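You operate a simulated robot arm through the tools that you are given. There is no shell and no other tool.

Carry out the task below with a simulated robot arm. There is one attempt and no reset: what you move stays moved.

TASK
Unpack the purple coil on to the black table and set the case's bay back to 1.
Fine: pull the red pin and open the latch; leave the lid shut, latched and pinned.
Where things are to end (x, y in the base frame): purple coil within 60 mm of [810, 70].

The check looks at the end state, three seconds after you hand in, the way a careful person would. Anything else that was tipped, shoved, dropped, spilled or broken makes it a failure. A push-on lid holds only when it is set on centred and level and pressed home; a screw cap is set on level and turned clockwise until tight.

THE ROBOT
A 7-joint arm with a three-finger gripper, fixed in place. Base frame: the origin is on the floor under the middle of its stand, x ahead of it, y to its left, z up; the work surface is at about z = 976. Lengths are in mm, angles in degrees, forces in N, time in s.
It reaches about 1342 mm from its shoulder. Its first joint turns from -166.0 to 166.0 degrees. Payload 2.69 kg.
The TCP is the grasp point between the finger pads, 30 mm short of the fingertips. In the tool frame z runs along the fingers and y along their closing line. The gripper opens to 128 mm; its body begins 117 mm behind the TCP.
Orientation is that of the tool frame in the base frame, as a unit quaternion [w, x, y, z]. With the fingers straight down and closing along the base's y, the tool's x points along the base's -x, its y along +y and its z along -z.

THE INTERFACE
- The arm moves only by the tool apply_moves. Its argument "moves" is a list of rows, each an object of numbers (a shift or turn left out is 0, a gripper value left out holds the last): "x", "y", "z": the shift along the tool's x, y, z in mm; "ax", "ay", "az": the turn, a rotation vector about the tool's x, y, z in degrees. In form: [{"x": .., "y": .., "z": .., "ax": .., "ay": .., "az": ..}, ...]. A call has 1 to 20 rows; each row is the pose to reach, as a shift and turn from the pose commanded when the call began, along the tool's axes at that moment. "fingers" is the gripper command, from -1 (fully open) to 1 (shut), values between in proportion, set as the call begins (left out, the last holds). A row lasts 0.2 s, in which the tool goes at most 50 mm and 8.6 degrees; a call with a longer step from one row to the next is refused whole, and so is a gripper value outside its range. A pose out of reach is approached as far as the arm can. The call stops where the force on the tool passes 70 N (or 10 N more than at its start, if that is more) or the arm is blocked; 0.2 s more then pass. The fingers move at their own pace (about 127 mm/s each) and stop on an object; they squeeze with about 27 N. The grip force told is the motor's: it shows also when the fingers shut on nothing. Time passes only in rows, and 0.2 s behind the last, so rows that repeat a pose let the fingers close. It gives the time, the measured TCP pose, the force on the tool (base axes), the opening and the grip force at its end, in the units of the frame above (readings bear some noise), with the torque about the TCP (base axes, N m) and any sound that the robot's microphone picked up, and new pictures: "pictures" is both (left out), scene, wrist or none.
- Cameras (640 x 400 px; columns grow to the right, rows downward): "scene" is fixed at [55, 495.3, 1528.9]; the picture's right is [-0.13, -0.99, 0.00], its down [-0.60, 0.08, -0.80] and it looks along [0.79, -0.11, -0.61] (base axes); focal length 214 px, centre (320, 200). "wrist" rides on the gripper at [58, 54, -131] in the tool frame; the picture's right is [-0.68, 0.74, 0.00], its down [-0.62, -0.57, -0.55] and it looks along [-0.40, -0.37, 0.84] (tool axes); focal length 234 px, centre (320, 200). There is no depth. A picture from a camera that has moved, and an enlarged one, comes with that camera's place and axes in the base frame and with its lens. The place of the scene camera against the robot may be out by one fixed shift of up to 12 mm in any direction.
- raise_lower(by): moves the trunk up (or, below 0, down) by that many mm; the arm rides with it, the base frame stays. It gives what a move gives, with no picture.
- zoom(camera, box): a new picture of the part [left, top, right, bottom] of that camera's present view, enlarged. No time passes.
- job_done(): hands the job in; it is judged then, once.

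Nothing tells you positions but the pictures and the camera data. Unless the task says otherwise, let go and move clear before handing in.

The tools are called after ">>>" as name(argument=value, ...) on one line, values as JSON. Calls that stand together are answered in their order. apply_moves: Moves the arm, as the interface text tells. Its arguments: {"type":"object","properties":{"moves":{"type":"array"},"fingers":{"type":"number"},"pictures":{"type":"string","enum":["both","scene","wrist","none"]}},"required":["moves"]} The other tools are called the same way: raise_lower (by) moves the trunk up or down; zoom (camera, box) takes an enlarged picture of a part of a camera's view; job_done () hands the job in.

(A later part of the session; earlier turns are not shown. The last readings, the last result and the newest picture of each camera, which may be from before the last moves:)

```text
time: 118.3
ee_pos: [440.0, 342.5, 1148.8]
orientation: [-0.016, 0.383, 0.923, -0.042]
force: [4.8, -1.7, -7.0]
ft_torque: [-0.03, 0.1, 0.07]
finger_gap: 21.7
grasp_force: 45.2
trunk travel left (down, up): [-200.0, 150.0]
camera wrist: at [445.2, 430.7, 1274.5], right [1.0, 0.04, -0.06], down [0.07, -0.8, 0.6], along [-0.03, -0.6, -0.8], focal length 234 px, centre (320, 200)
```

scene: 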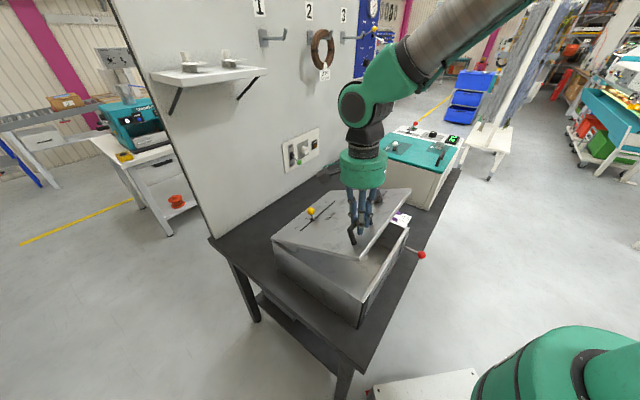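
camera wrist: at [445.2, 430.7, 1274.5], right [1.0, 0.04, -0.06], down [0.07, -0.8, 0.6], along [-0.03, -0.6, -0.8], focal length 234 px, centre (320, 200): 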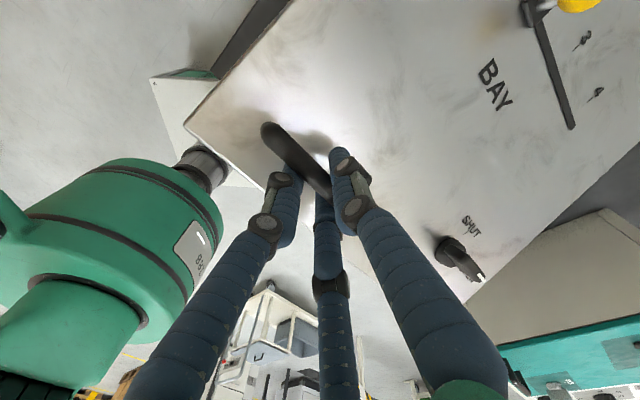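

Almost closed. Now the last 25°, slowing near the rim.

>>> apply_moves(moves=[{"y": -6, "z": 12.6, "ax": -0.5}, {"y": -12, "z": 25.3, "ax": -1}, {"y": -17, "z": 38.5, "ax": -1.5}, {"y": -21.8, "z": 51.7, "ax": -2}, {"y": -25.5, "z": 65.2, "ax": -2.5}, {"y": -29.2, "z": 78.8, "ax": -3}, {"y": -31.8, "z": 92.6, "ax": -3.5}, {"y": -34.3, "z": 106.5, "ax": -4}, {"y": -35.3, "z": 114.8, "ax": -4.3}, {"y": -36.2, "z": 123.2, "ax": -4.6}, {"y": -36.6, "z": 129, "ax": -4.8}], pictures="none")

>>> apply_moves(moves=[{"z": 2}, {"z": 4}, {"z": 6}], pictures="both")

>>> zoom(camera="scene", box=[260, 180, 440, 330])

```text
time: 120.7
ee_pos: [407.7, 307.6, 1023.9]
orientation: [0.0, 0.383, 0.924, -0.002]
force: [-7.6, 3.0, -2.6]
ft_torque: [0.28, -0.16, 0.18]
finger_gap: 21.9
grasp_force: 45.1
trunk travel left (down, up): [-200.0, 150.0]
```

```text
time: 121.5
ee_pos: [406.1, 306.9, 1018.2]
orientation: [0.0, 0.383, 0.924, -0.002]
force: [-10.8, -5.4, 6.5]
ft_torque: [0.14, -0.18, 0.15]
finger_gap: 22.1
grasp_force: 44.8
trunk travel left (down, up): [-200.0, 150.0]
camera wrist: at [402.8, 388.5, 1149.3], right [1.0, 0.04, 0.0], down [0.03, -0.83, 0.55], along [0.02, -0.55, -0.83], focal length 234 px, centre (320, 200)
```

scene: 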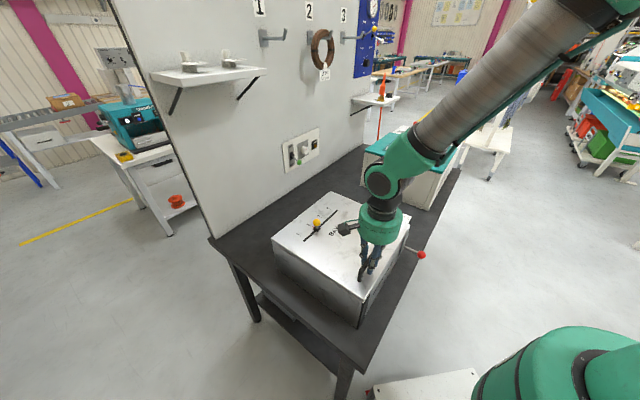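
wrist: 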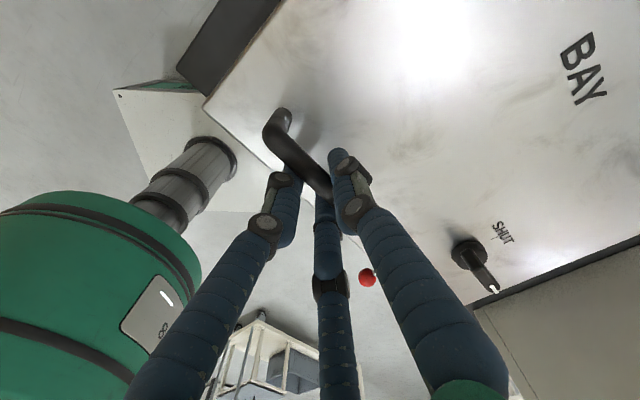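

```text
2.67 times, centred on (350, 255) of scene
camera zoom: at [55.0, 495.3, 1528.9], right [-0.13, -0.99, 0.0], down [-0.6, 0.08, -0.8], along [0.79, -0.11, -0.61], focal length 572 px, centre (240, 53)
```

zoom: 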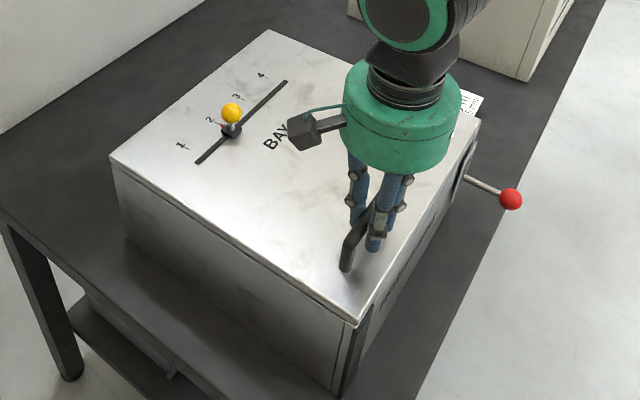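

The lid is back down and touching the rim. I'll press slightly to make sure it's fully seated, then release the handle.

>>> apply_moves(moves=[{"z": 1}, {"z": 2}, {"z": 2}], pictures="none")

>>> apply_moves(moves=[{"z": 0}, {"z": 0}, {"z": 0}], fingers=-0.15, pictures="none")

>>> apply_moves(moves=[{"y": 2, "z": -20}, {"y": 2, "z": -50}, {"y": 2, "z": -85}, {"y": 2, "z": -120}], pictures="both")

>>> zoom(camera="scene", box=[260, 180, 440, 330])

```text
time: 122.3
ee_pos: [407.4, 308.5, 1018.6]
orientation: [0.0, 0.384, 0.923, -0.001]
force: [-13.5, -15.2, 41.1]
ft_torque: [0.17, -0.05, 0.13]
finger_gap: 21.9
grasp_force: 45.5
trunk travel left (down, up): [-200.0, 150.0]
```

```text
time: 123.1
ee_pos: [407.2, 308.2, 1016.4]
orientation: [-0.001, 0.384, 0.923, -0.003]
force: [-0.5, 0.4, -0.3]
ft_torque: [-0.08, -0.01, -0.02]
finger_gap: 74.0
grasp_force: 0.1
trunk travel left (down, up): [-200.0, 150.0]
```

```text
time: 124.1
ee_pos: [409.1, 309.6, 1136.6]
orientation: [0.0, 0.383, 0.924, -0.004]
force: [-0.6, -0.1, -0.1]
ft_torque: [-0.01, 0.02, 0.04]
finger_gap: 73.6
grasp_force: 0.2
trunk travel left (down, up): [-200.0, 150.0]
camera wrist: at [405.5, 391.3, 1267.0], right [1.0, 0.04, 0.0], down [0.04, -0.83, 0.55], along [0.02, -0.55, -0.83], focal length 234 px, centre (320, 200)
```

scene: 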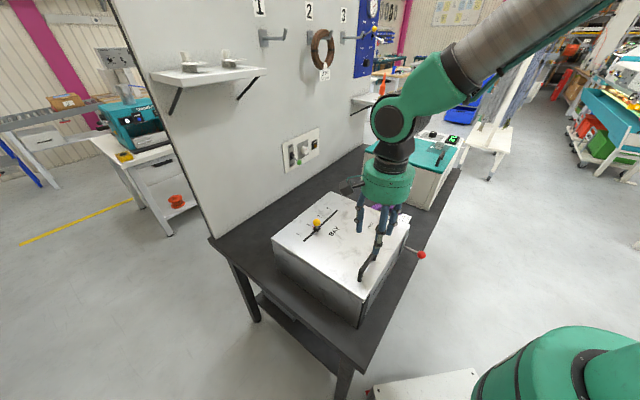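
wrist: 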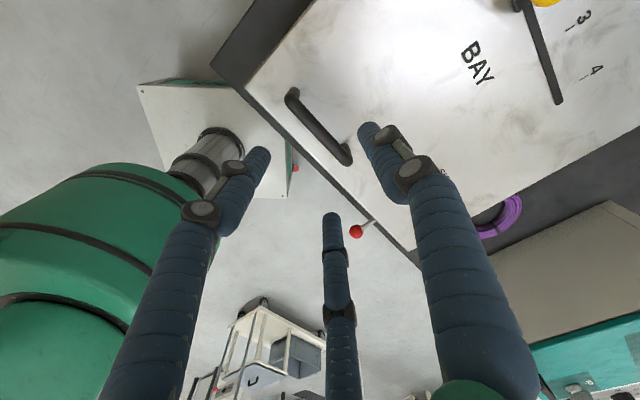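

```text
2.67 times, centred on (350, 255) of scene
camera zoom: at [55.0, 495.3, 1528.9], right [-0.13, -0.99, 0.0], down [-0.6, 0.08, -0.8], along [0.79, -0.11, -0.61], focal length 572 px, centre (240, 53)
```

zoom: 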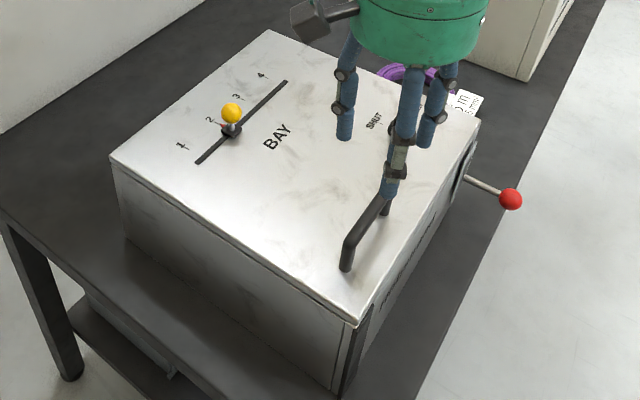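

The lid is shut. Now back over the latch knob with the fingers set around its bar.

>>> apply_moves(moves=[{"x": -34.6, "y": 7.9}, {"x": -69.2, "y": 15.7}, {"x": -103.9, "y": 23.6}, {"x": -138.5, "y": 31.4}, {"x": -173.1, "y": 39.3}], fingers=-0.1, pictures="both")

>>> zoom(camera="wrist", box=[250, 80, 390, 180])

```text
time: 125.3
ee_pos: [558.7, 215.6, 1136.6]
orientation: [0.0, 0.383, 0.924, -0.002]
force: [0.2, 0.3, 0.3]
ft_torque: [0.0, -0.02, -0.02]
finger_gap: 70.3
grasp_force: 0.1
trunk travel left (down, up): [-200.0, 150.0]
camera wrist: at [555.4, 296.3, 1267.5], right [1.0, 0.04, 0.0], down [0.04, -0.83, 0.55], along [0.02, -0.55, -0.83], focal length 234 px, centre (320, 200)
```

scene: 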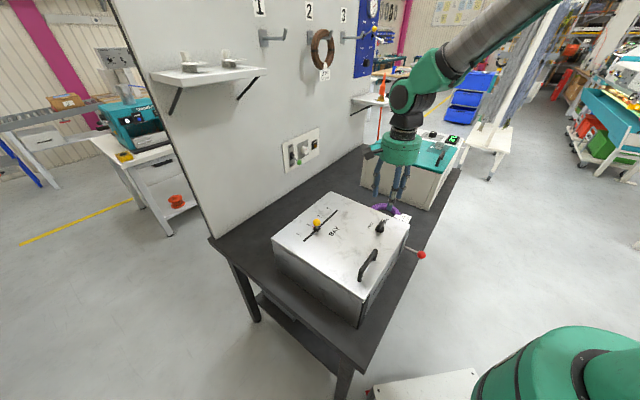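
wrist: 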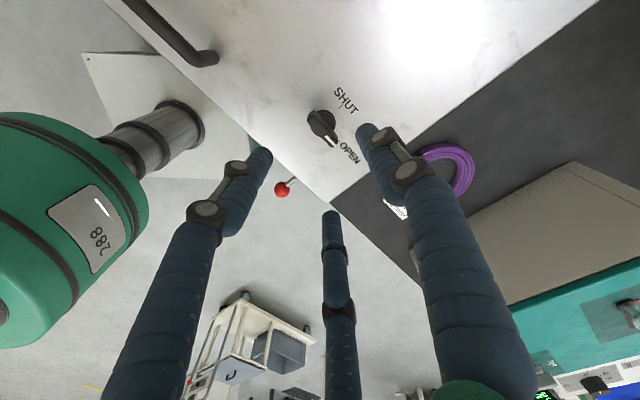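

```text
4.00 times, centred on (320, 130) of wrist
camera zoom: at [555.4, 296.3, 1267.5], right [1.0, 0.04, 0.0], down [0.04, -0.83, 0.55], along [0.02, -0.55, -0.83], focal length 937 px, centre (320, 480)
```

zoom: 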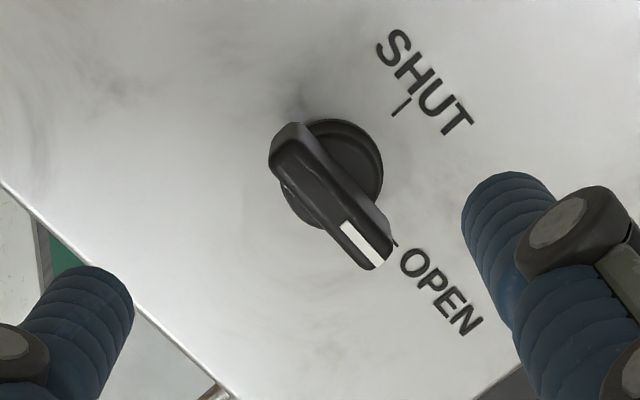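

Aligned with the knob, bar pointing at OPEN. I'll descend to the same height as before and clamp the bar.

>>> apply_moves(moves=[{"x": -0.8, "y": 0.1, "z": 30}, {"x": -0.8, "y": 0.1, "z": 60}, {"x": -0.8, "y": 0.1, "z": 85}, {"x": -0.8, "y": 0.1, "z": 105}, {"x": -0.8, "y": 0.1, "z": 121}], pictures="wrist")

>>> apply_moves(moves=[{"z": 0}, {"z": 0}, {"z": 0}, {"z": 0}], fingers=1, pictures="wrist")

```text
time: 126.5
ee_pos: [559.2, 214.5, 1014.8]
orientation: [0.001, 0.384, 0.923, -0.001]
force: [1.0, -0.4, 0.4]
ft_torque: [-0.01, 0.0, -0.02]
finger_gap: 70.2
grasp_force: 0.1
trunk travel left (down, up): [-200.0, 150.0]
camera wrist: at [555.3, 295.2, 1145.8], right [1.0, 0.04, 0.0], down [0.03, -0.83, 0.55], along [0.02, -0.55, -0.83], focal length 234 px, centre (320, 200)
```

wrist: 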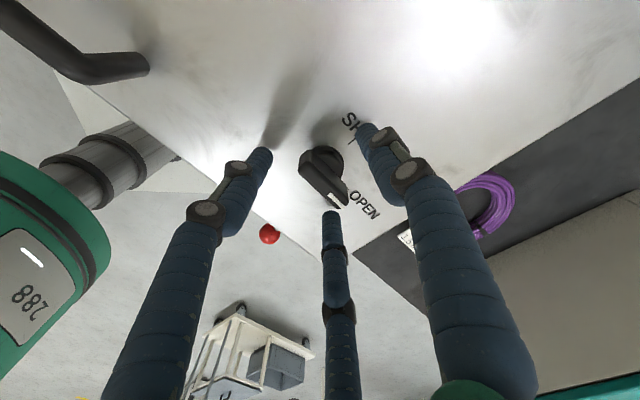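

```text
time: 127.5
ee_pos: [560.5, 215.8, 1015.6]
orientation: [-0.001, 0.384, 0.923, -0.001]
force: [10.5, 10.7, -4.8]
ft_torque: [0.46, -0.57, 0.06]
finger_gap: 31.7
grasp_force: 44.7
trunk travel left (down, up): [-200.0, 150.0]
camera wrist: at [556.2, 295.9, 1146.0], right [1.0, 0.04, 0.0], down [0.03, -0.83, 0.55], along [0.02, -0.55, -0.83], focal length 234 px, centre (320, 200)
```

wrist: 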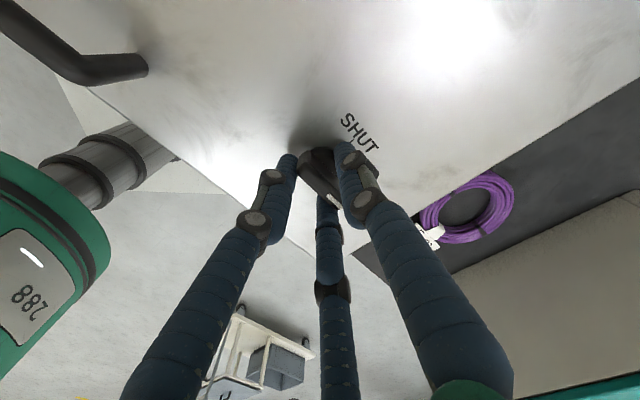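

Gripped as before. Now turning counter-clockwise toward SHUT, first half.

>>> apply_moves(moves=[{"x": -0.4, "y": 0, "az": -7.5}, {"x": -0.8, "y": 0.1, "az": -15}, {"x": -1.2, "y": 0.2, "az": -22.5}, {"x": -1.6, "y": 0.4, "az": -30}, {"x": -1.9, "y": 0.6, "az": -37.5}, {"x": -2.3, "y": 0.9, "az": -45}], pictures="wrist")

```text
time: 128.9
ee_pos: [560.7, 214.2, 1014.6]
orientation: [-0.002, 0.0, 1.0, -0.002]
force: [-0.7, 10.7, 0.2]
ft_torque: [0.78, -1.23, 0.0]
finger_gap: 31.3
grasp_force: 44.9
trunk travel left (down, up): [-200.0, 150.0]
camera wrist: at [502.4, 269.3, 1146.2], right [0.68, 0.74, -0.01], down [0.62, -0.56, 0.55], along [0.4, -0.38, -0.84], focal length 234 px, centre (320, 200)
```

wrist: 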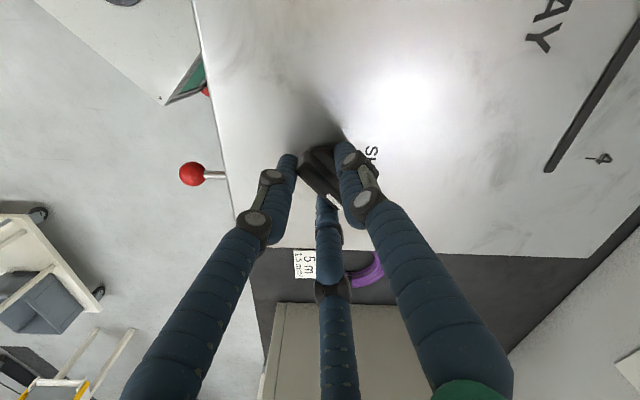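

>>> apply_moves(moves=[{"x": -0.3, "y": 0.2, "az": -7.5}, {"x": -0.6, "y": 0.3, "az": -15}, {"x": -0.9, "y": 0.4, "az": -22.5}, {"x": -1.2, "y": 0.5, "az": -30}, {"x": -1.5, "y": 0.6, "az": -37.5}, {"x": -1.8, "y": 0.7, "az": -44}], pictures="none")

>>> apply_moves(moves=[{"az": -3}, {"az": -5}, {"az": -5}], pictures="wrist")

```text
time: 130.3
ee_pos: [563.0, 213.8, 1015.2]
orientation: [-0.002, -0.374, 0.927, -0.002]
force: [-5.8, -1.6, -0.2]
ft_torque: [0.51, 0.09, 0.03]
finger_gap: 31.4
grasp_force: 45.4
trunk travel left (down, up): [-200.0, 150.0]
```

```text
time: 131.1
ee_pos: [565.0, 214.8, 1015.2]
orientation: [-0.002, -0.414, 0.91, -0.002]
force: [-4.1, -3.5, -3.3]
ft_torque: [0.62, 0.18, -2.12]
finger_gap: 31.5
grasp_force: 45.5
trunk travel left (down, up): [-200.0, 150.0]
camera wrist: at [484.1, 206.9, 1146.7], right [-0.11, 0.99, 0.0], down [0.83, 0.09, 0.55], along [0.54, 0.06, -0.84], focal length 234 px, centre (320, 200)
```

wrist: 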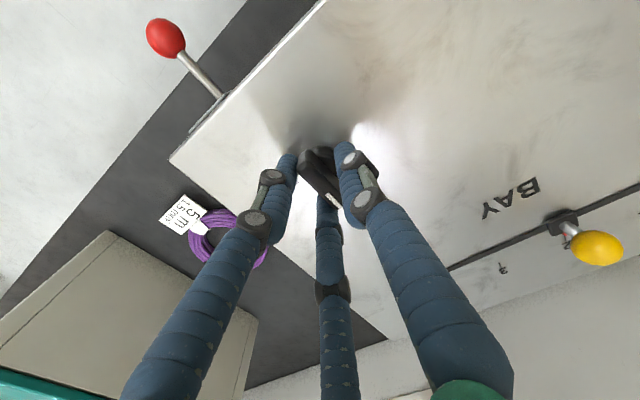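

Torque of 2.1 N·m shows the knob is at its SHUT stop. I'll release and lift off to verify.

>>> apply_moves(moves=[{"az": 3}, {"az": 3}, {"az": 3}], fingers=-0.15, pictures="none")

>>> apply_moves(moves=[{"z": -20}, {"z": -50}, {"z": -85}, {"z": -125}], pictures="both")

>>> zoom(camera="wrist", box=[250, 80, 390, 180])

>>> zoom(camera="scene", box=[280, 180, 430, 280])

```text
time: 131.9
ee_pos: [564.2, 214.5, 1014.9]
orientation: [-0.002, -0.391, 0.92, -0.002]
force: [0.2, -0.7, -0.1]
ft_torque: [-0.01, -0.01, 0.0]
finger_gap: 73.6
grasp_force: 0.0
trunk travel left (down, up): [-200.0, 150.0]
```

```text
time: 132.9
ee_pos: [565.5, 214.0, 1141.7]
orientation: [-0.003, -0.39, 0.921, -0.002]
force: [0.3, -0.1, -0.1]
ft_torque: [0.02, -0.05, 0.0]
finger_gap: 73.7
grasp_force: 0.1
trunk travel left (down, up): [-200.0, 150.0]
camera wrist: at [484.3, 211.7, 1272.2], right [-0.06, 1.0, 0.0], down [0.84, 0.05, 0.55], along [0.55, 0.03, -0.84], focal length 234 px, centre (320, 200)
```

scene: 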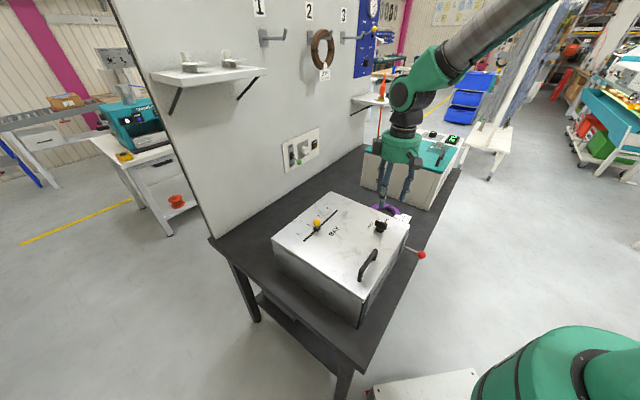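
wrist: 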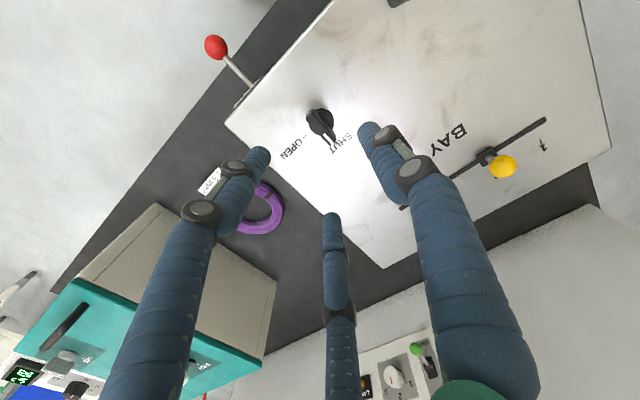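

```text
4.00 times, centred on (320, 130) of wrist
camera zoom: at [484.3, 211.7, 1272.2], right [-0.06, 1.0, 0.0], down [0.84, 0.05, 0.55], along [0.55, 0.03, -0.84], focal length 937 px, centre (320, 480)
```

zoom: 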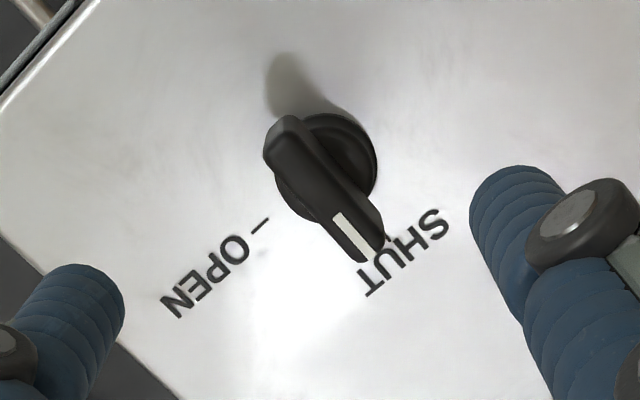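

```text
4.00 times, centred on (355, 230) of scene
camera zoom: at [55.0, 495.3, 1528.9], right [-0.13, -0.99, 0.0], down [-0.6, 0.08, -0.8], along [0.79, -0.11, -0.61], focal length 858 px, centre (180, 80)
```

zoom: 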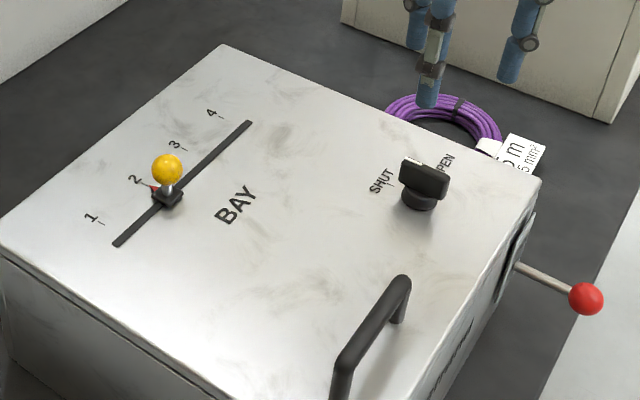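

Latch confirmed at SHUT. Next is the BAY slider, which its red pointer shows at 2; I'll move above its yellow knob for measurement.

>>> apply_moves(moves=[{"x": -29.4, "y": 23}, {"x": -58.8, "y": 46}, {"x": -88.2, "y": 69.1}, {"x": -117.7, "y": 92.2}, {"x": -147, "y": 115.2}, {"x": -176.5, "y": 138.3, "az": 0.9}], fingers=0, pictures="both")

>>> zoom(camera="wrist", box=[220, 60, 420, 185])

>>> zoom(camera="scene", box=[270, 180, 370, 260])

```text
time: 134.3
ee_pos: [587.5, 438.8, 1137.8]
orientation: [-0.002, -0.383, 0.924, -0.001]
force: [-0.6, 0.5, -0.1]
ft_torque: [-0.02, -0.04, 0.03]
finger_gap: 64.2
grasp_force: 0.1
trunk travel left (down, up): [-200.0, 150.0]
camera wrist: at [507.2, 437.0, 1269.8], right [-0.04, 1.0, 0.0], down [0.84, 0.04, 0.55], along [0.55, 0.02, -0.84], focal length 234 px, centre (320, 200)
```

scene: 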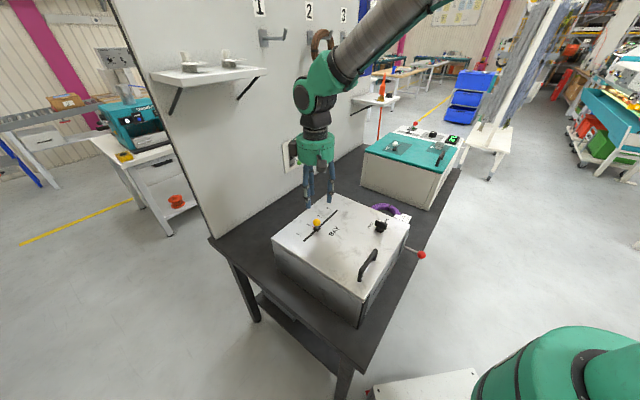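
wrist: 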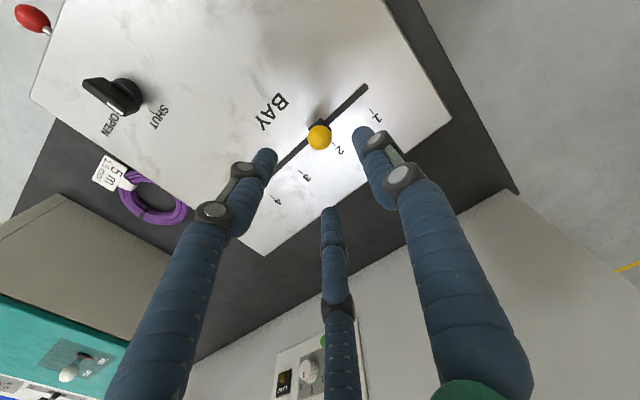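

```text
3.20 times, centred on (320, 122) of wrist
camera zoom: at [507.2, 437.0, 1269.8], right [-0.04, 1.0, 0.0], down [0.84, 0.04, 0.55], along [0.55, 0.02, -0.84], focal length 749 px, centre (320, 448)
```

zoom: 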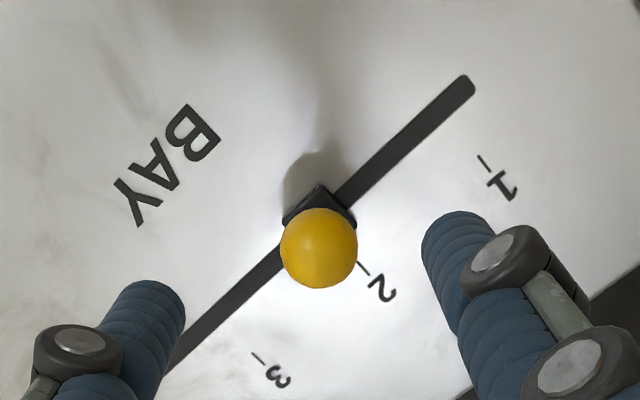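

```text
5.00 times, centred on (320, 220) of scene
camera zoom: at [55.0, 495.3, 1528.9], right [-0.13, -0.99, 0.0], down [-0.6, 0.08, -0.8], along [0.79, -0.11, -0.61], focal length 1072 px, centre (320, 100)
```

zoom: 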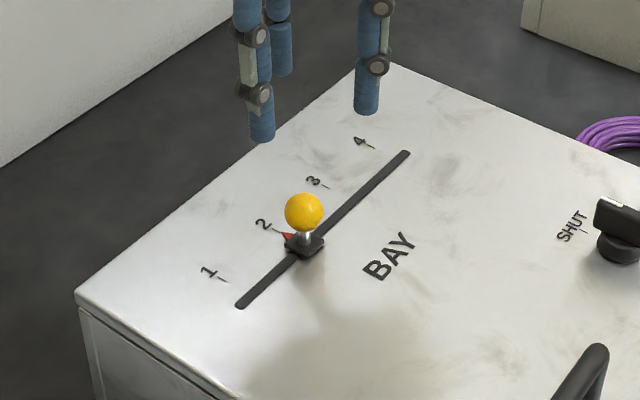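

The ball is centred at about (588.5, 439.7, 1026). I'll descend and grip it.

>>> apply_moves(moves=[{"x": -0.7, "y": 0, "z": 30}, {"x": -1.4, "y": 0, "z": 60}, {"x": -1.4, "y": 0, "z": 88}, {"x": -1.4, "y": 0, "z": 111}], pictures="wrist")

>>> zoom(camera="wrist", box=[220, 100, 420, 250])

```text
time: 135.3
ee_pos: [587.2, 438.0, 1028.5]
orientation: [-0.002, -0.383, 0.924, -0.001]
force: [-1.0, -0.1, 1.5]
ft_torque: [0.02, -0.02, -0.02]
finger_gap: 64.0
grasp_force: 0.0
trunk travel left (down, up): [-200.0, 150.0]
camera wrist: at [507.9, 436.6, 1159.6], right [-0.04, 1.0, 0.0], down [0.84, 0.04, 0.55], along [0.55, 0.02, -0.84], focal length 234 px, centre (320, 200)
```

wrist: 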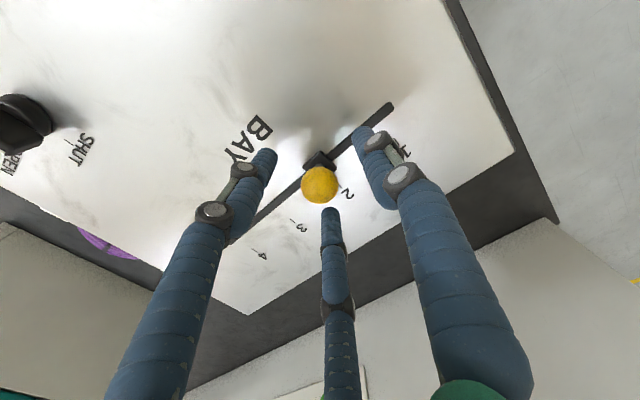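

```text
2.67 times, centred on (320, 175) of wrist
camera zoom: at [507.9, 436.6, 1159.6], right [-0.04, 1.0, 0.0], down [0.84, 0.04, 0.55], along [0.55, 0.02, -0.84], focal length 624 px, centre (320, 267)
```

zoom: 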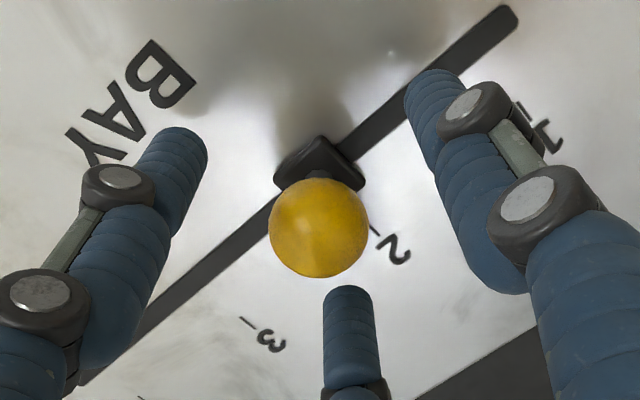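

The ball is centred about 8 mm beyond the TCP. I'll lower 4 mm more and close.

>>> apply_moves(moves=[{"z": 4}, {"z": 4}, {"z": 4}, {"z": 4}, {"z": 4}], fingers=1, pictures="wrist")

```text
time: 136.5
ee_pos: [590.8, 441.5, 1026.2]
orientation: [0.001, -0.382, 0.924, -0.001]
force: [32.6, 28.9, 11.9]
ft_torque: [0.57, -0.59, 0.01]
finger_gap: 26.4
grasp_force: 45.2
trunk travel left (down, up): [-200.0, 150.0]
camera wrist: at [510.7, 438.7, 1156.6], right [-0.04, 1.0, 0.0], down [0.83, 0.04, 0.55], along [0.55, 0.02, -0.84], focal length 234 px, centre (320, 200)
```

wrist: 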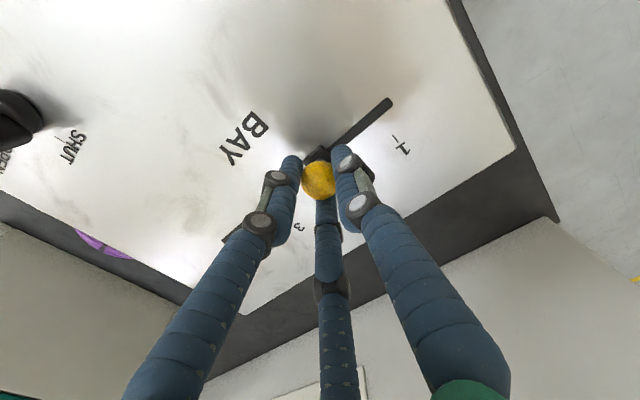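

The ball sits about 3 mm further toward the wall, so I'll relieve that side load and then slide toward 1.

>>> apply_moves(moves=[{"x": -1.5}, {"x": -3}, {"x": -3}], pictures="none")

>>> apply_moves(moves=[{"y": 5}, {"y": 10}, {"y": 16}, {"y": 22}, {"y": 28}], pictures="both")

>>> zoom(camera="scene", box=[270, 180, 370, 260])

```text
time: 137.3
ee_pos: [591.6, 440.9, 1026.2]
orientation: [-0.001, -0.383, 0.924, -0.003]
force: [21.5, 17.2, 29.8]
ft_torque: [0.24, -0.34, -0.02]
finger_gap: 26.1
grasp_force: 45.2
trunk travel left (down, up): [-200.0, 150.0]
```

```text
time: 138.5
ee_pos: [570.5, 462.3, 1024.6]
orientation: [-0.001, -0.382, 0.924, -0.001]
force: [18.8, 20.7, 31.8]
ft_torque: [0.24, -0.48, 0.01]
finger_gap: 26.3
grasp_force: 45.3
trunk travel left (down, up): [-200.0, 150.0]
camera wrist: at [490.7, 459.2, 1156.4], right [-0.04, 1.0, 0.0], down [0.84, 0.04, 0.55], along [0.55, 0.02, -0.84], focal length 234 px, centre (320, 200)
```

scene: 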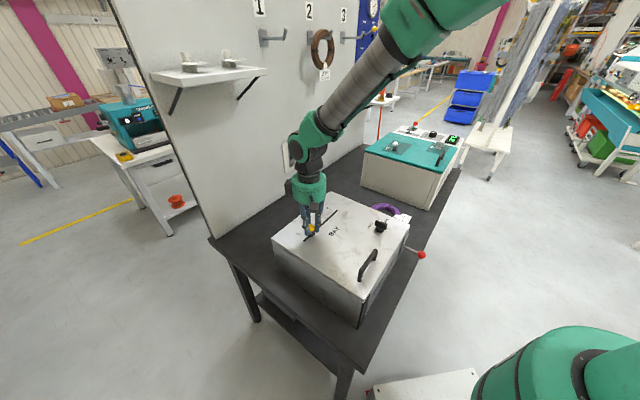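
wrist: 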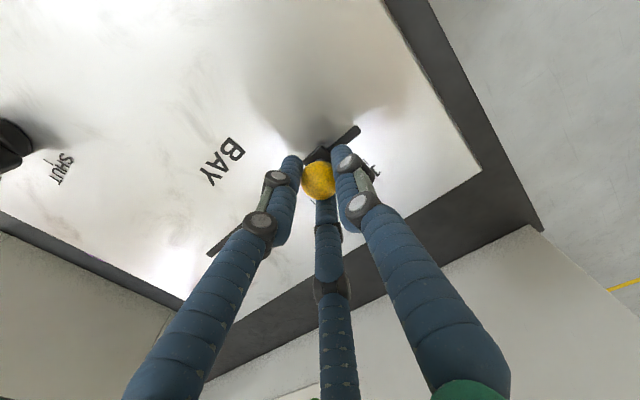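

```text
5.00 times, centred on (320, 220) of scene
camera zoom: at [55.0, 495.3, 1528.9], right [-0.13, -0.99, 0.0], down [-0.6, 0.08, -0.8], along [0.79, -0.11, -0.61], focal length 1072 px, centre (320, 100)
```

zoom: 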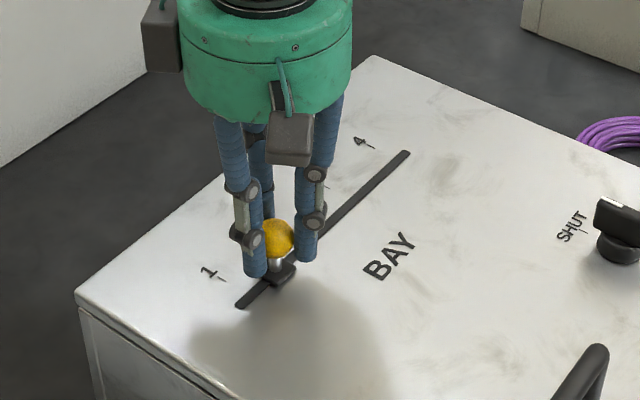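

The slider moves freely and is halfway. I'll relieve the load a little and go the remaining 30 mm to 1.

>>> apply_moves(moves=[{"x": -0.8, "y": 6, "z": -1}, {"x": -1.5, "y": 12, "z": -2}, {"x": -1.5, "y": 18, "z": -2}, {"x": -1.5, "y": 24, "z": -2}, {"x": -1.5, "y": 29.5, "z": -2}], pictures="both")

>>> zoom(camera="scene", box=[270, 180, 370, 260])

>>> zoom(camera="wrist", box=[250, 110, 390, 210])

```text
time: 139.7
ee_pos: [550.4, 481.5, 1025.2]
orientation: [-0.004, -0.383, 0.924, -0.002]
force: [20.1, 4.7, 8.6]
ft_torque: [0.1, -0.33, 0.0]
finger_gap: 26.1
grasp_force: 45.3
trunk travel left (down, up): [-200.0, 150.0]
camera wrist: at [471.4, 479.6, 1156.4], right [-0.04, 1.0, -0.01], down [0.84, 0.04, 0.55], along [0.55, 0.02, -0.84], focal length 234 px, centre (320, 200)
```

scene: 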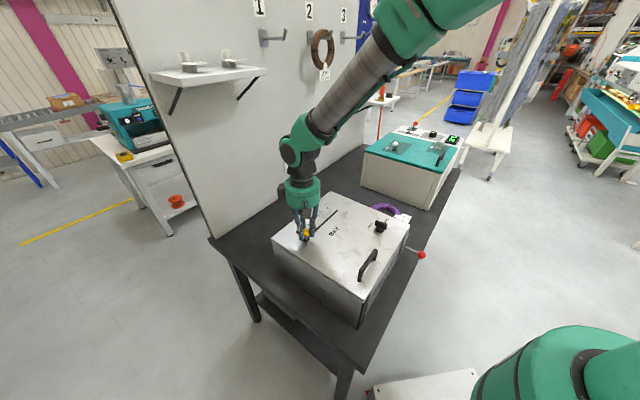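
wrist: 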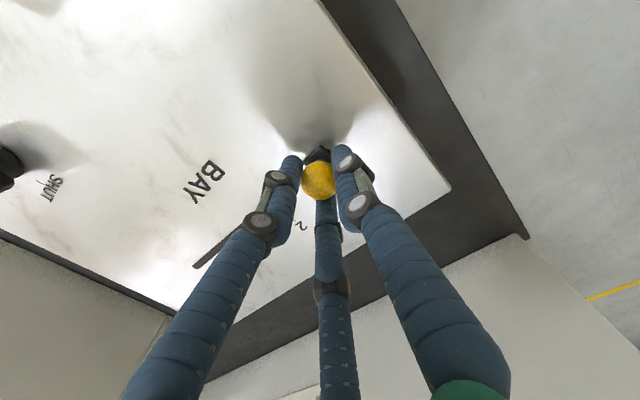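

```text
5.00 times, centred on (320, 220) of scene
camera zoom: at [55.0, 495.3, 1528.9], right [-0.13, -0.99, 0.0], down [-0.6, 0.08, -0.8], along [0.79, -0.11, -0.61], focal length 1072 px, centre (320, 100)
```

zoom: 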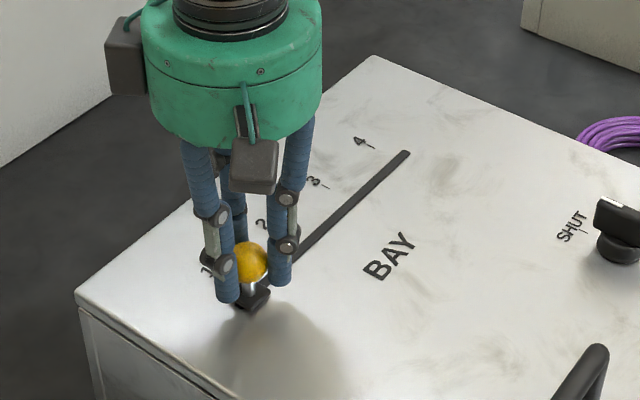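

```text
4.00 times, centred on (320, 160) of wrist
camera zoom: at [471.4, 479.6, 1156.4], right [-0.04, 1.0, -0.01], down [0.84, 0.04, 0.55], along [0.55, 0.02, -0.84], focal length 937 px, centre (320, 360)
```

zoom: 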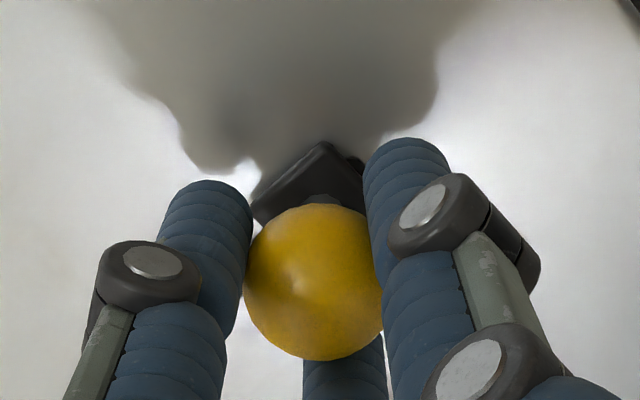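

It should be at or very near 1 now. I'll release and rise to read the pointer.

>>> apply_moves(moves=[{"z": 0}, {"z": 0}, {"z": 0}], fingers=0, pictures="none")

>>> apply_moves(moves=[{"z": -25}, {"z": -60}, {"z": -100}, {"z": -140}], pictures="both")

>>> zoom(camera="wrist", box=[240, 60, 400, 170])

>>> zoom(camera="scene", box=[270, 190, 350, 260])

```text
time: 140.5
ee_pos: [550.0, 483.0, 1025.5]
orientation: [-0.002, -0.383, 0.924, -0.001]
force: [0.6, -0.1, 0.4]
ft_torque: [0.01, 0.02, 0.03]
finger_gap: 64.1
grasp_force: 0.1
trunk travel left (down, up): [-200.0, 150.0]
```

```text
time: 141.5
ee_pos: [549.4, 481.9, 1166.3]
orientation: [-0.002, -0.383, 0.924, -0.002]
force: [-0.3, -0.1, -0.2]
ft_torque: [-0.05, 0.01, 0.06]
finger_gap: 64.4
grasp_force: 0.2
trunk travel left (down, up): [-200.0, 150.0]
camera wrist: at [470.7, 480.6, 1297.0], right [-0.04, 1.0, -0.01], down [0.84, 0.04, 0.55], along [0.55, 0.02, -0.84], focal length 234 px, centre (320, 200)
```

scene: 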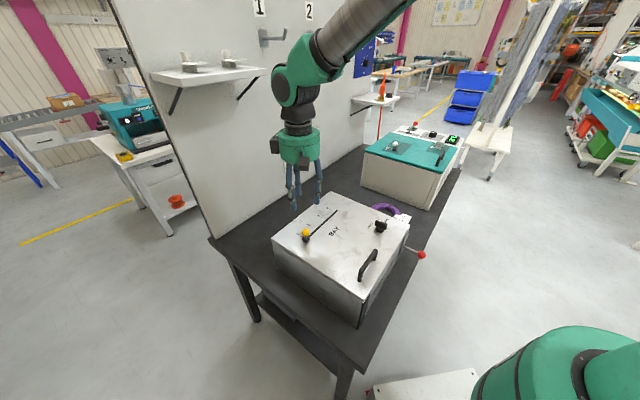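
wrist: 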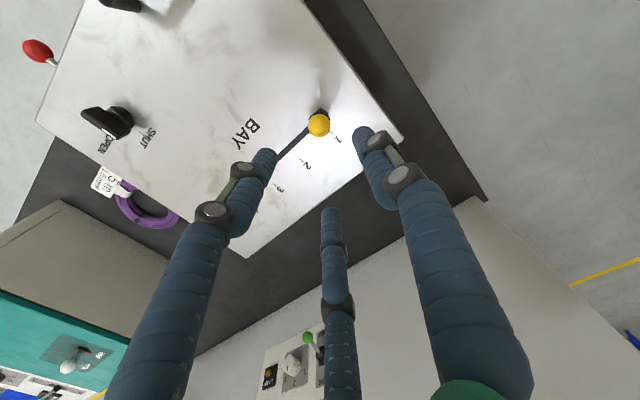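

```text
3.64 times, centred on (320, 115) of wrist
camera zoom: at [470.7, 480.6, 1297.0], right [-0.04, 1.0, -0.01], down [0.84, 0.04, 0.55], along [0.55, 0.02, -0.84], focal length 852 px, centre (320, 509)
```

zoom: 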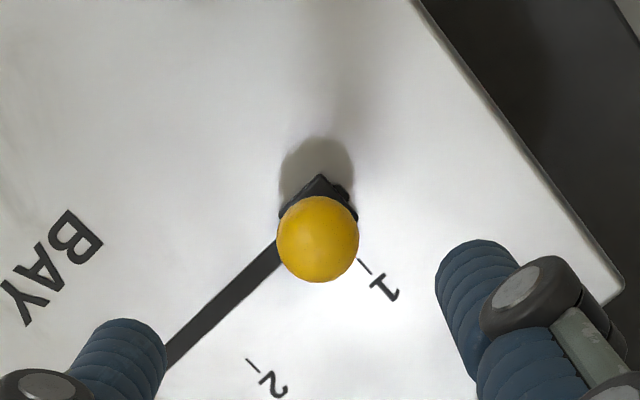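

```text
5.71 times, centred on (310, 225) of scene
camera zoom: at [55.0, 495.3, 1528.9], right [-0.13, -0.99, 0.0], down [-0.6, 0.08, -0.8], along [0.79, -0.11, -0.61], focal length 1226 px, centre (377, 57)
```

zoom: 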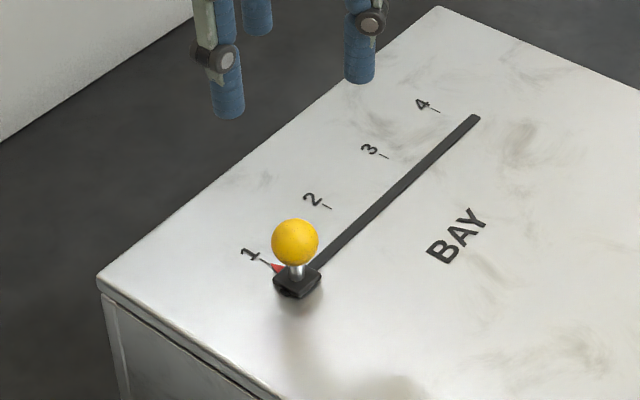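

The red pointer now sits against 1. I'll zoom further to check the alignment.

>>> zoom(camera="scene", box=[290, 222, 322, 242])

>>> zoom(camera="wrist", box=[295, 100, 355, 150])

```text
16.00 times, centred on (306, 232) of scene
camera zoom: at [55.0, 495.3, 1528.9], right [-0.13, -0.99, 0.0], down [-0.6, 0.08, -0.8], along [0.79, -0.11, -0.61], focal length 3432 px, centre (544, -312)
```

zoom: 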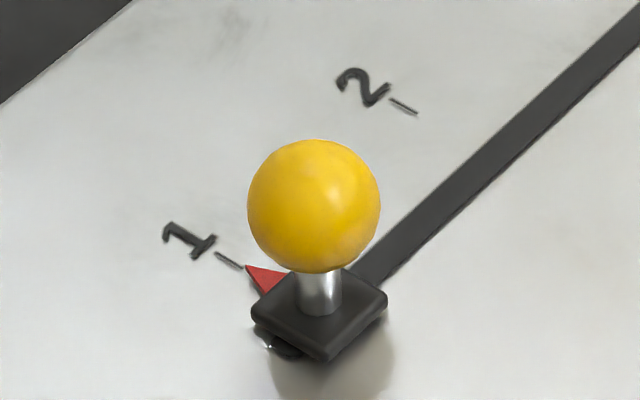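

```text
8.00 times, centred on (325, 125) of wrist
camera zoom: at [470.7, 480.6, 1297.0], right [-0.04, 1.0, -0.01], down [0.84, 0.04, 0.55], along [0.55, 0.02, -0.84], focal length 1873 px, centre (280, 800)
```

zoom: 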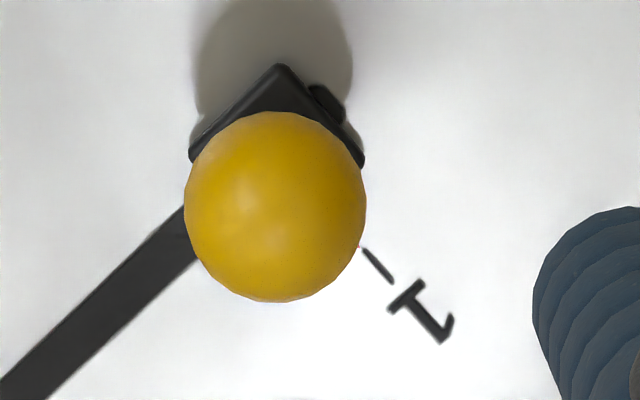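

The pointer apex meets the tick for 1 exactly. Last step is the pin: I'll go back around to its ball in front of the case, the same way as before.

>>> apply_moves(moves=[{"x": 26, "y": -27.3}, {"x": 52.1, "y": -54.6}, {"x": 78.1, "y": -81.9}, {"x": 104.2, "y": -109.1}, {"x": 130.2, "y": -136.4}, {"x": 156.3, "y": -163.7}, {"x": 182.3, "y": -191}], pictures="none")

>>> apply_moves(moves=[{"x": 21.4, "y": -6.3, "z": 12, "ax": -0.58, "ay": -2.15, "az": 2.96}, {"x": 42.8, "y": -12.6, "z": 24, "ax": -1.15, "ay": -4.3, "az": 5.92}, {"x": 64.2, "y": -18.9, "z": 36, "ax": -1.73, "ay": -6.45, "az": 8.88}, {"x": 85.6, "y": -25.2, "z": 48, "ax": -2.3, "ay": -8.6, "az": 11.84}, {"x": 107, "y": -31.5, "z": 60, "ax": -2.88, "ay": -10.75, "az": 14.8}, {"x": 128.4, "y": -37.8, "z": 72, "ax": -3.46, "ay": -12.9, "az": 17.76}, {"x": 149.8, "y": -44.1, "z": 84, "ax": -4.03, "ay": -15.05, "az": 20.72}, {"x": 171.2, "y": -50.4, "z": 96, "ax": -4.61, "ay": -17.2, "az": 23.68}, {"x": 192.6, "y": -56.7, "z": 108, "ax": -5.18, "ay": -19.35, "az": 26.64}, {"x": 214, "y": -63, "z": 120, "ax": -5.76, "ay": -21.5, "az": 29.6}], fingers=0.1, pictures="both")

```text
time: 143.1
ee_pos: [557.2, 218.2, 1168.7]
orientation: [-0.002, -0.383, 0.924, -0.002]
force: [0.7, -0.2, 0.5]
ft_torque: [-0.01, -0.01, -0.03]
finger_gap: 63.9
grasp_force: 0.1
trunk travel left (down, up): [-200.0, 150.0]
```

```text
time: 145.3
ee_pos: [450.7, 21.8, 1049.1]
orientation: [0.15, -0.127, 0.974, 0.114]
force: [0.0, 1.0, -0.7]
ft_torque: [0.0, -0.01, -0.03]
finger_gap: 57.9
grasp_force: 0.0
trunk travel left (down, up): [-200.0, 150.0]
camera wrist: at [345.9, 26.7, 1160.4], right [0.41, 0.84, 0.35], down [0.58, -0.54, 0.6], along [0.7, -0.04, -0.71], focal length 234 px, centre (320, 200)
```

scene: 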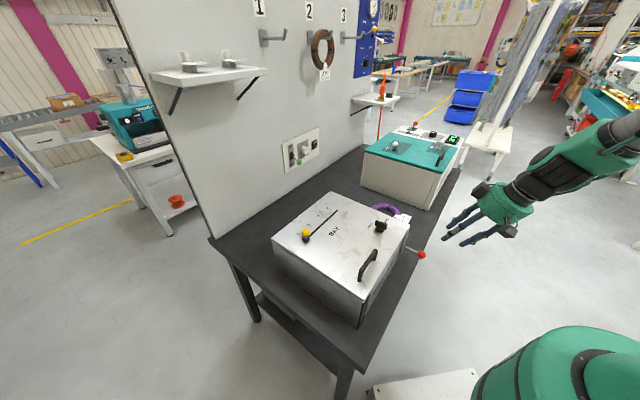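
wrist: 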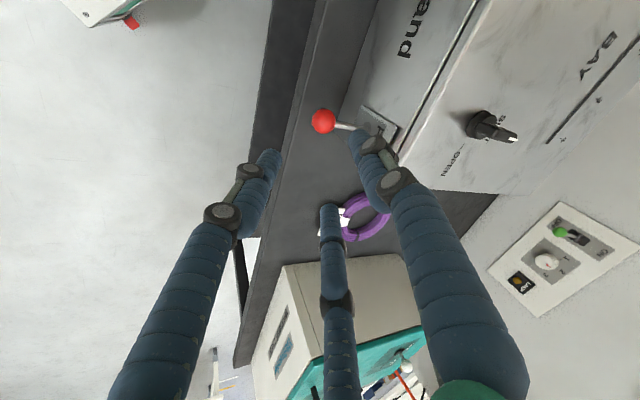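

In position. I'll approach the ball along the tool axis and check alignment.

>>> apply_moves(moves=[{"z": 30}, {"z": 60}, {"z": 85}, {"z": 110}], pictures="wrist")

>>> zoom(camera="wrist", box=[220, 100, 420, 250])

```text
time: 146.3
ee_pos: [479.2, 50.0, 945.9]
orientation: [0.15, -0.129, 0.974, 0.114]
force: [0.6, -0.1, 0.2]
ft_torque: [0.0, -0.02, 0.02]
finger_gap: 57.9
grasp_force: 0.0
trunk travel left (down, up): [-200.0, 150.0]
camera wrist: at [375.4, 55.7, 1059.3], right [0.41, 0.84, 0.35], down [0.58, -0.54, 0.6], along [0.7, -0.04, -0.71], focal length 234 px, centre (320, 200)
```

wrist: 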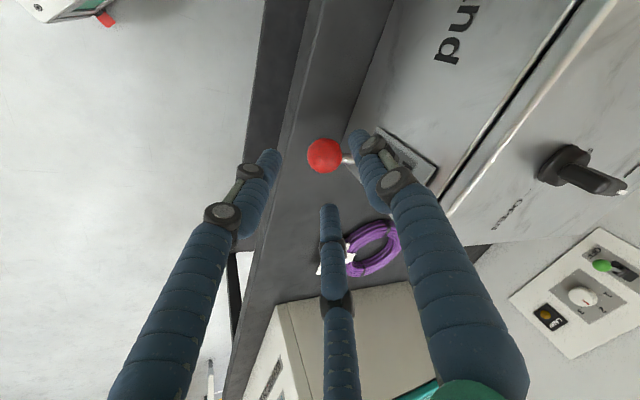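

```text
2.67 times, centred on (320, 175) of wrist
camera zoom: at [375.4, 55.7, 1059.3], right [0.41, 0.84, 0.35], down [0.58, -0.54, 0.6], along [0.7, -0.04, -0.71], focal length 624 px, centre (320, 267)
```

zoom: 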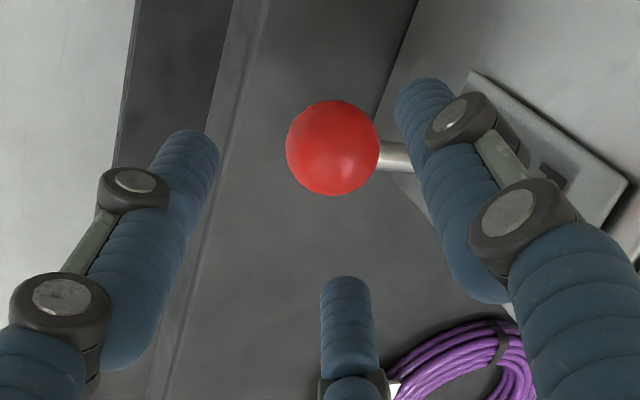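

The ball is about 5 mm off-axis. I'll correct, advance around it and close.

>>> apply_moves(moves=[{"x": -0.7, "y": 2.5, "z": 10}, {"x": -1.4, "y": 4.6, "z": 22}, {"x": -1.4, "y": 4.6, "z": 34}, {"x": -1.4, "y": 4.6, "z": 44}], pictures="wrist")

>>> apply_moves(moves=[{"z": 0}, {"z": 0}, {"z": 0}, {"z": 0}], fingers=1, pictures="wrist")

```text
time: 147.3
ee_pos: [490.8, 67.2, 907.7]
orientation: [0.151, -0.128, 0.974, 0.114]
force: [-0.4, 1.0, -0.3]
ft_torque: [0.02, 0.01, -0.02]
finger_gap: 57.4
grasp_force: 0.0
trunk travel left (down, up): [-200.0, 150.0]
camera wrist: at [386.3, 71.1, 1019.6], right [0.41, 0.84, 0.35], down [0.58, -0.54, 0.6], along [0.7, -0.04, -0.71], focal length 234 px, centre (320, 200)
```

wrist: 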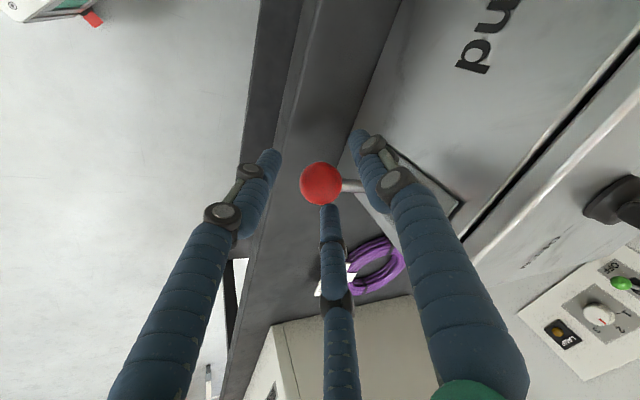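

```text
time: 148.3
ee_pos: [490.4, 65.9, 907.7]
orientation: [0.15, -0.129, 0.974, 0.114]
force: [2.2, 2.8, 2.0]
ft_torque: [0.05, -0.02, 0.02]
finger_gap: 27.7
grasp_force: 45.3
trunk travel left (down, up): [-200.0, 150.0]
camera wrist: at [386.3, 71.2, 1019.7], right [0.41, 0.84, 0.35], down [0.58, -0.54, 0.6], along [0.7, -0.04, -0.71], focal length 234 px, centre (320, 200)
```

wrist: 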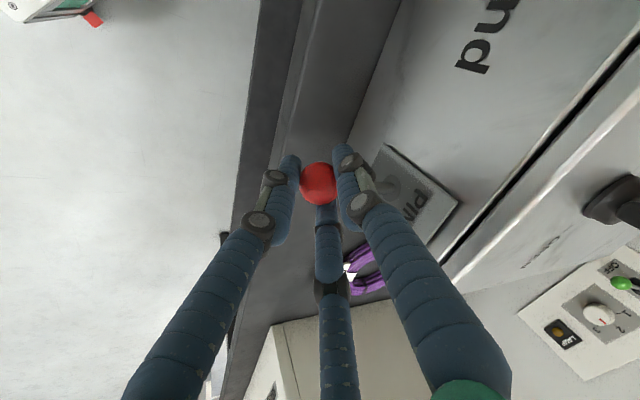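

Gripped with almost no side load. I'll push the pin straight back in along the face normal.

>>> apply_moves(moves=[{"x": -4, "y": 2.3, "z": 1.9}, {"x": -8.1, "y": 4.6, "z": 3.7}, {"x": -12.1, "y": 6.9, "z": 5.6}, {"x": -16.1, "y": 9.3, "z": 7.4}, {"x": -20.2, "y": 11.6, "z": 9.3}, {"x": -23.4, "y": 13.4, "z": 10.7}], pictures="none")

>>> apply_moves(moves=[{"x": -1.2, "y": 0.7, "z": 0.6}, {"x": -2.4, "y": 1.4, "z": 1.1}, {"x": -3.6, "y": 2.1, "z": 1.7}], pictures="both")

```text
time: 149.7
ee_pos: [511.5, 88.2, 907.2]
orientation: [0.15, -0.129, 0.973, 0.114]
force: [5.8, -3.5, -1.3]
ft_torque: [0.1, -0.02, -0.04]
finger_gap: 27.9
grasp_force: 45.0
trunk travel left (down, up): [-200.0, 150.0]
```

```text
time: 150.5
ee_pos: [513.0, 88.8, 906.6]
orientation: [0.151, -0.128, 0.974, 0.114]
force: [-12.5, -32.1, 14.6]
ft_torque: [-0.57, 0.07, -0.11]
finger_gap: 27.8
grasp_force: 44.9
trunk travel left (down, up): [-200.0, 150.0]
camera wrist: at [408.6, 93.7, 1019.7], right [0.41, 0.84, 0.35], down [0.58, -0.54, 0.6], along [0.7, -0.04, -0.71], focal length 234 px, centre (320, 200)
```

scene: 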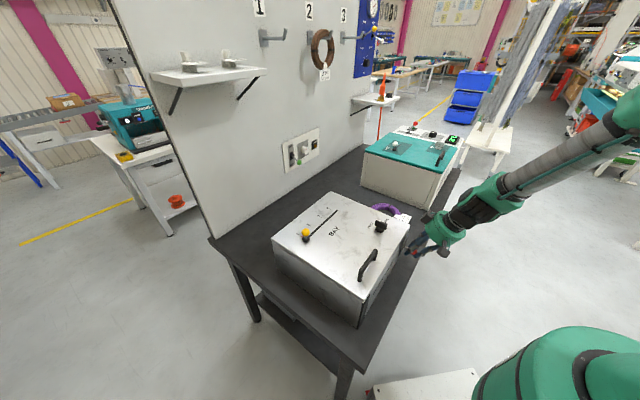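
wrist: 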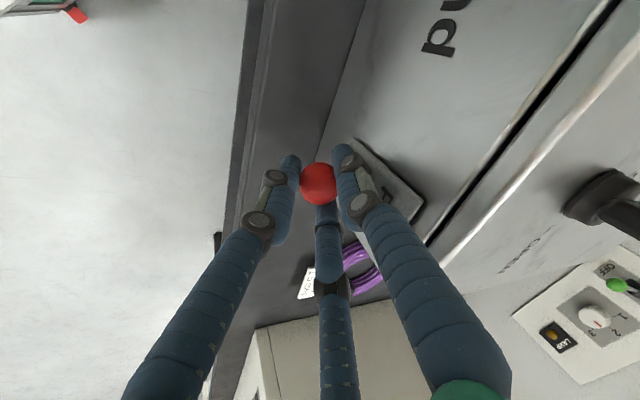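

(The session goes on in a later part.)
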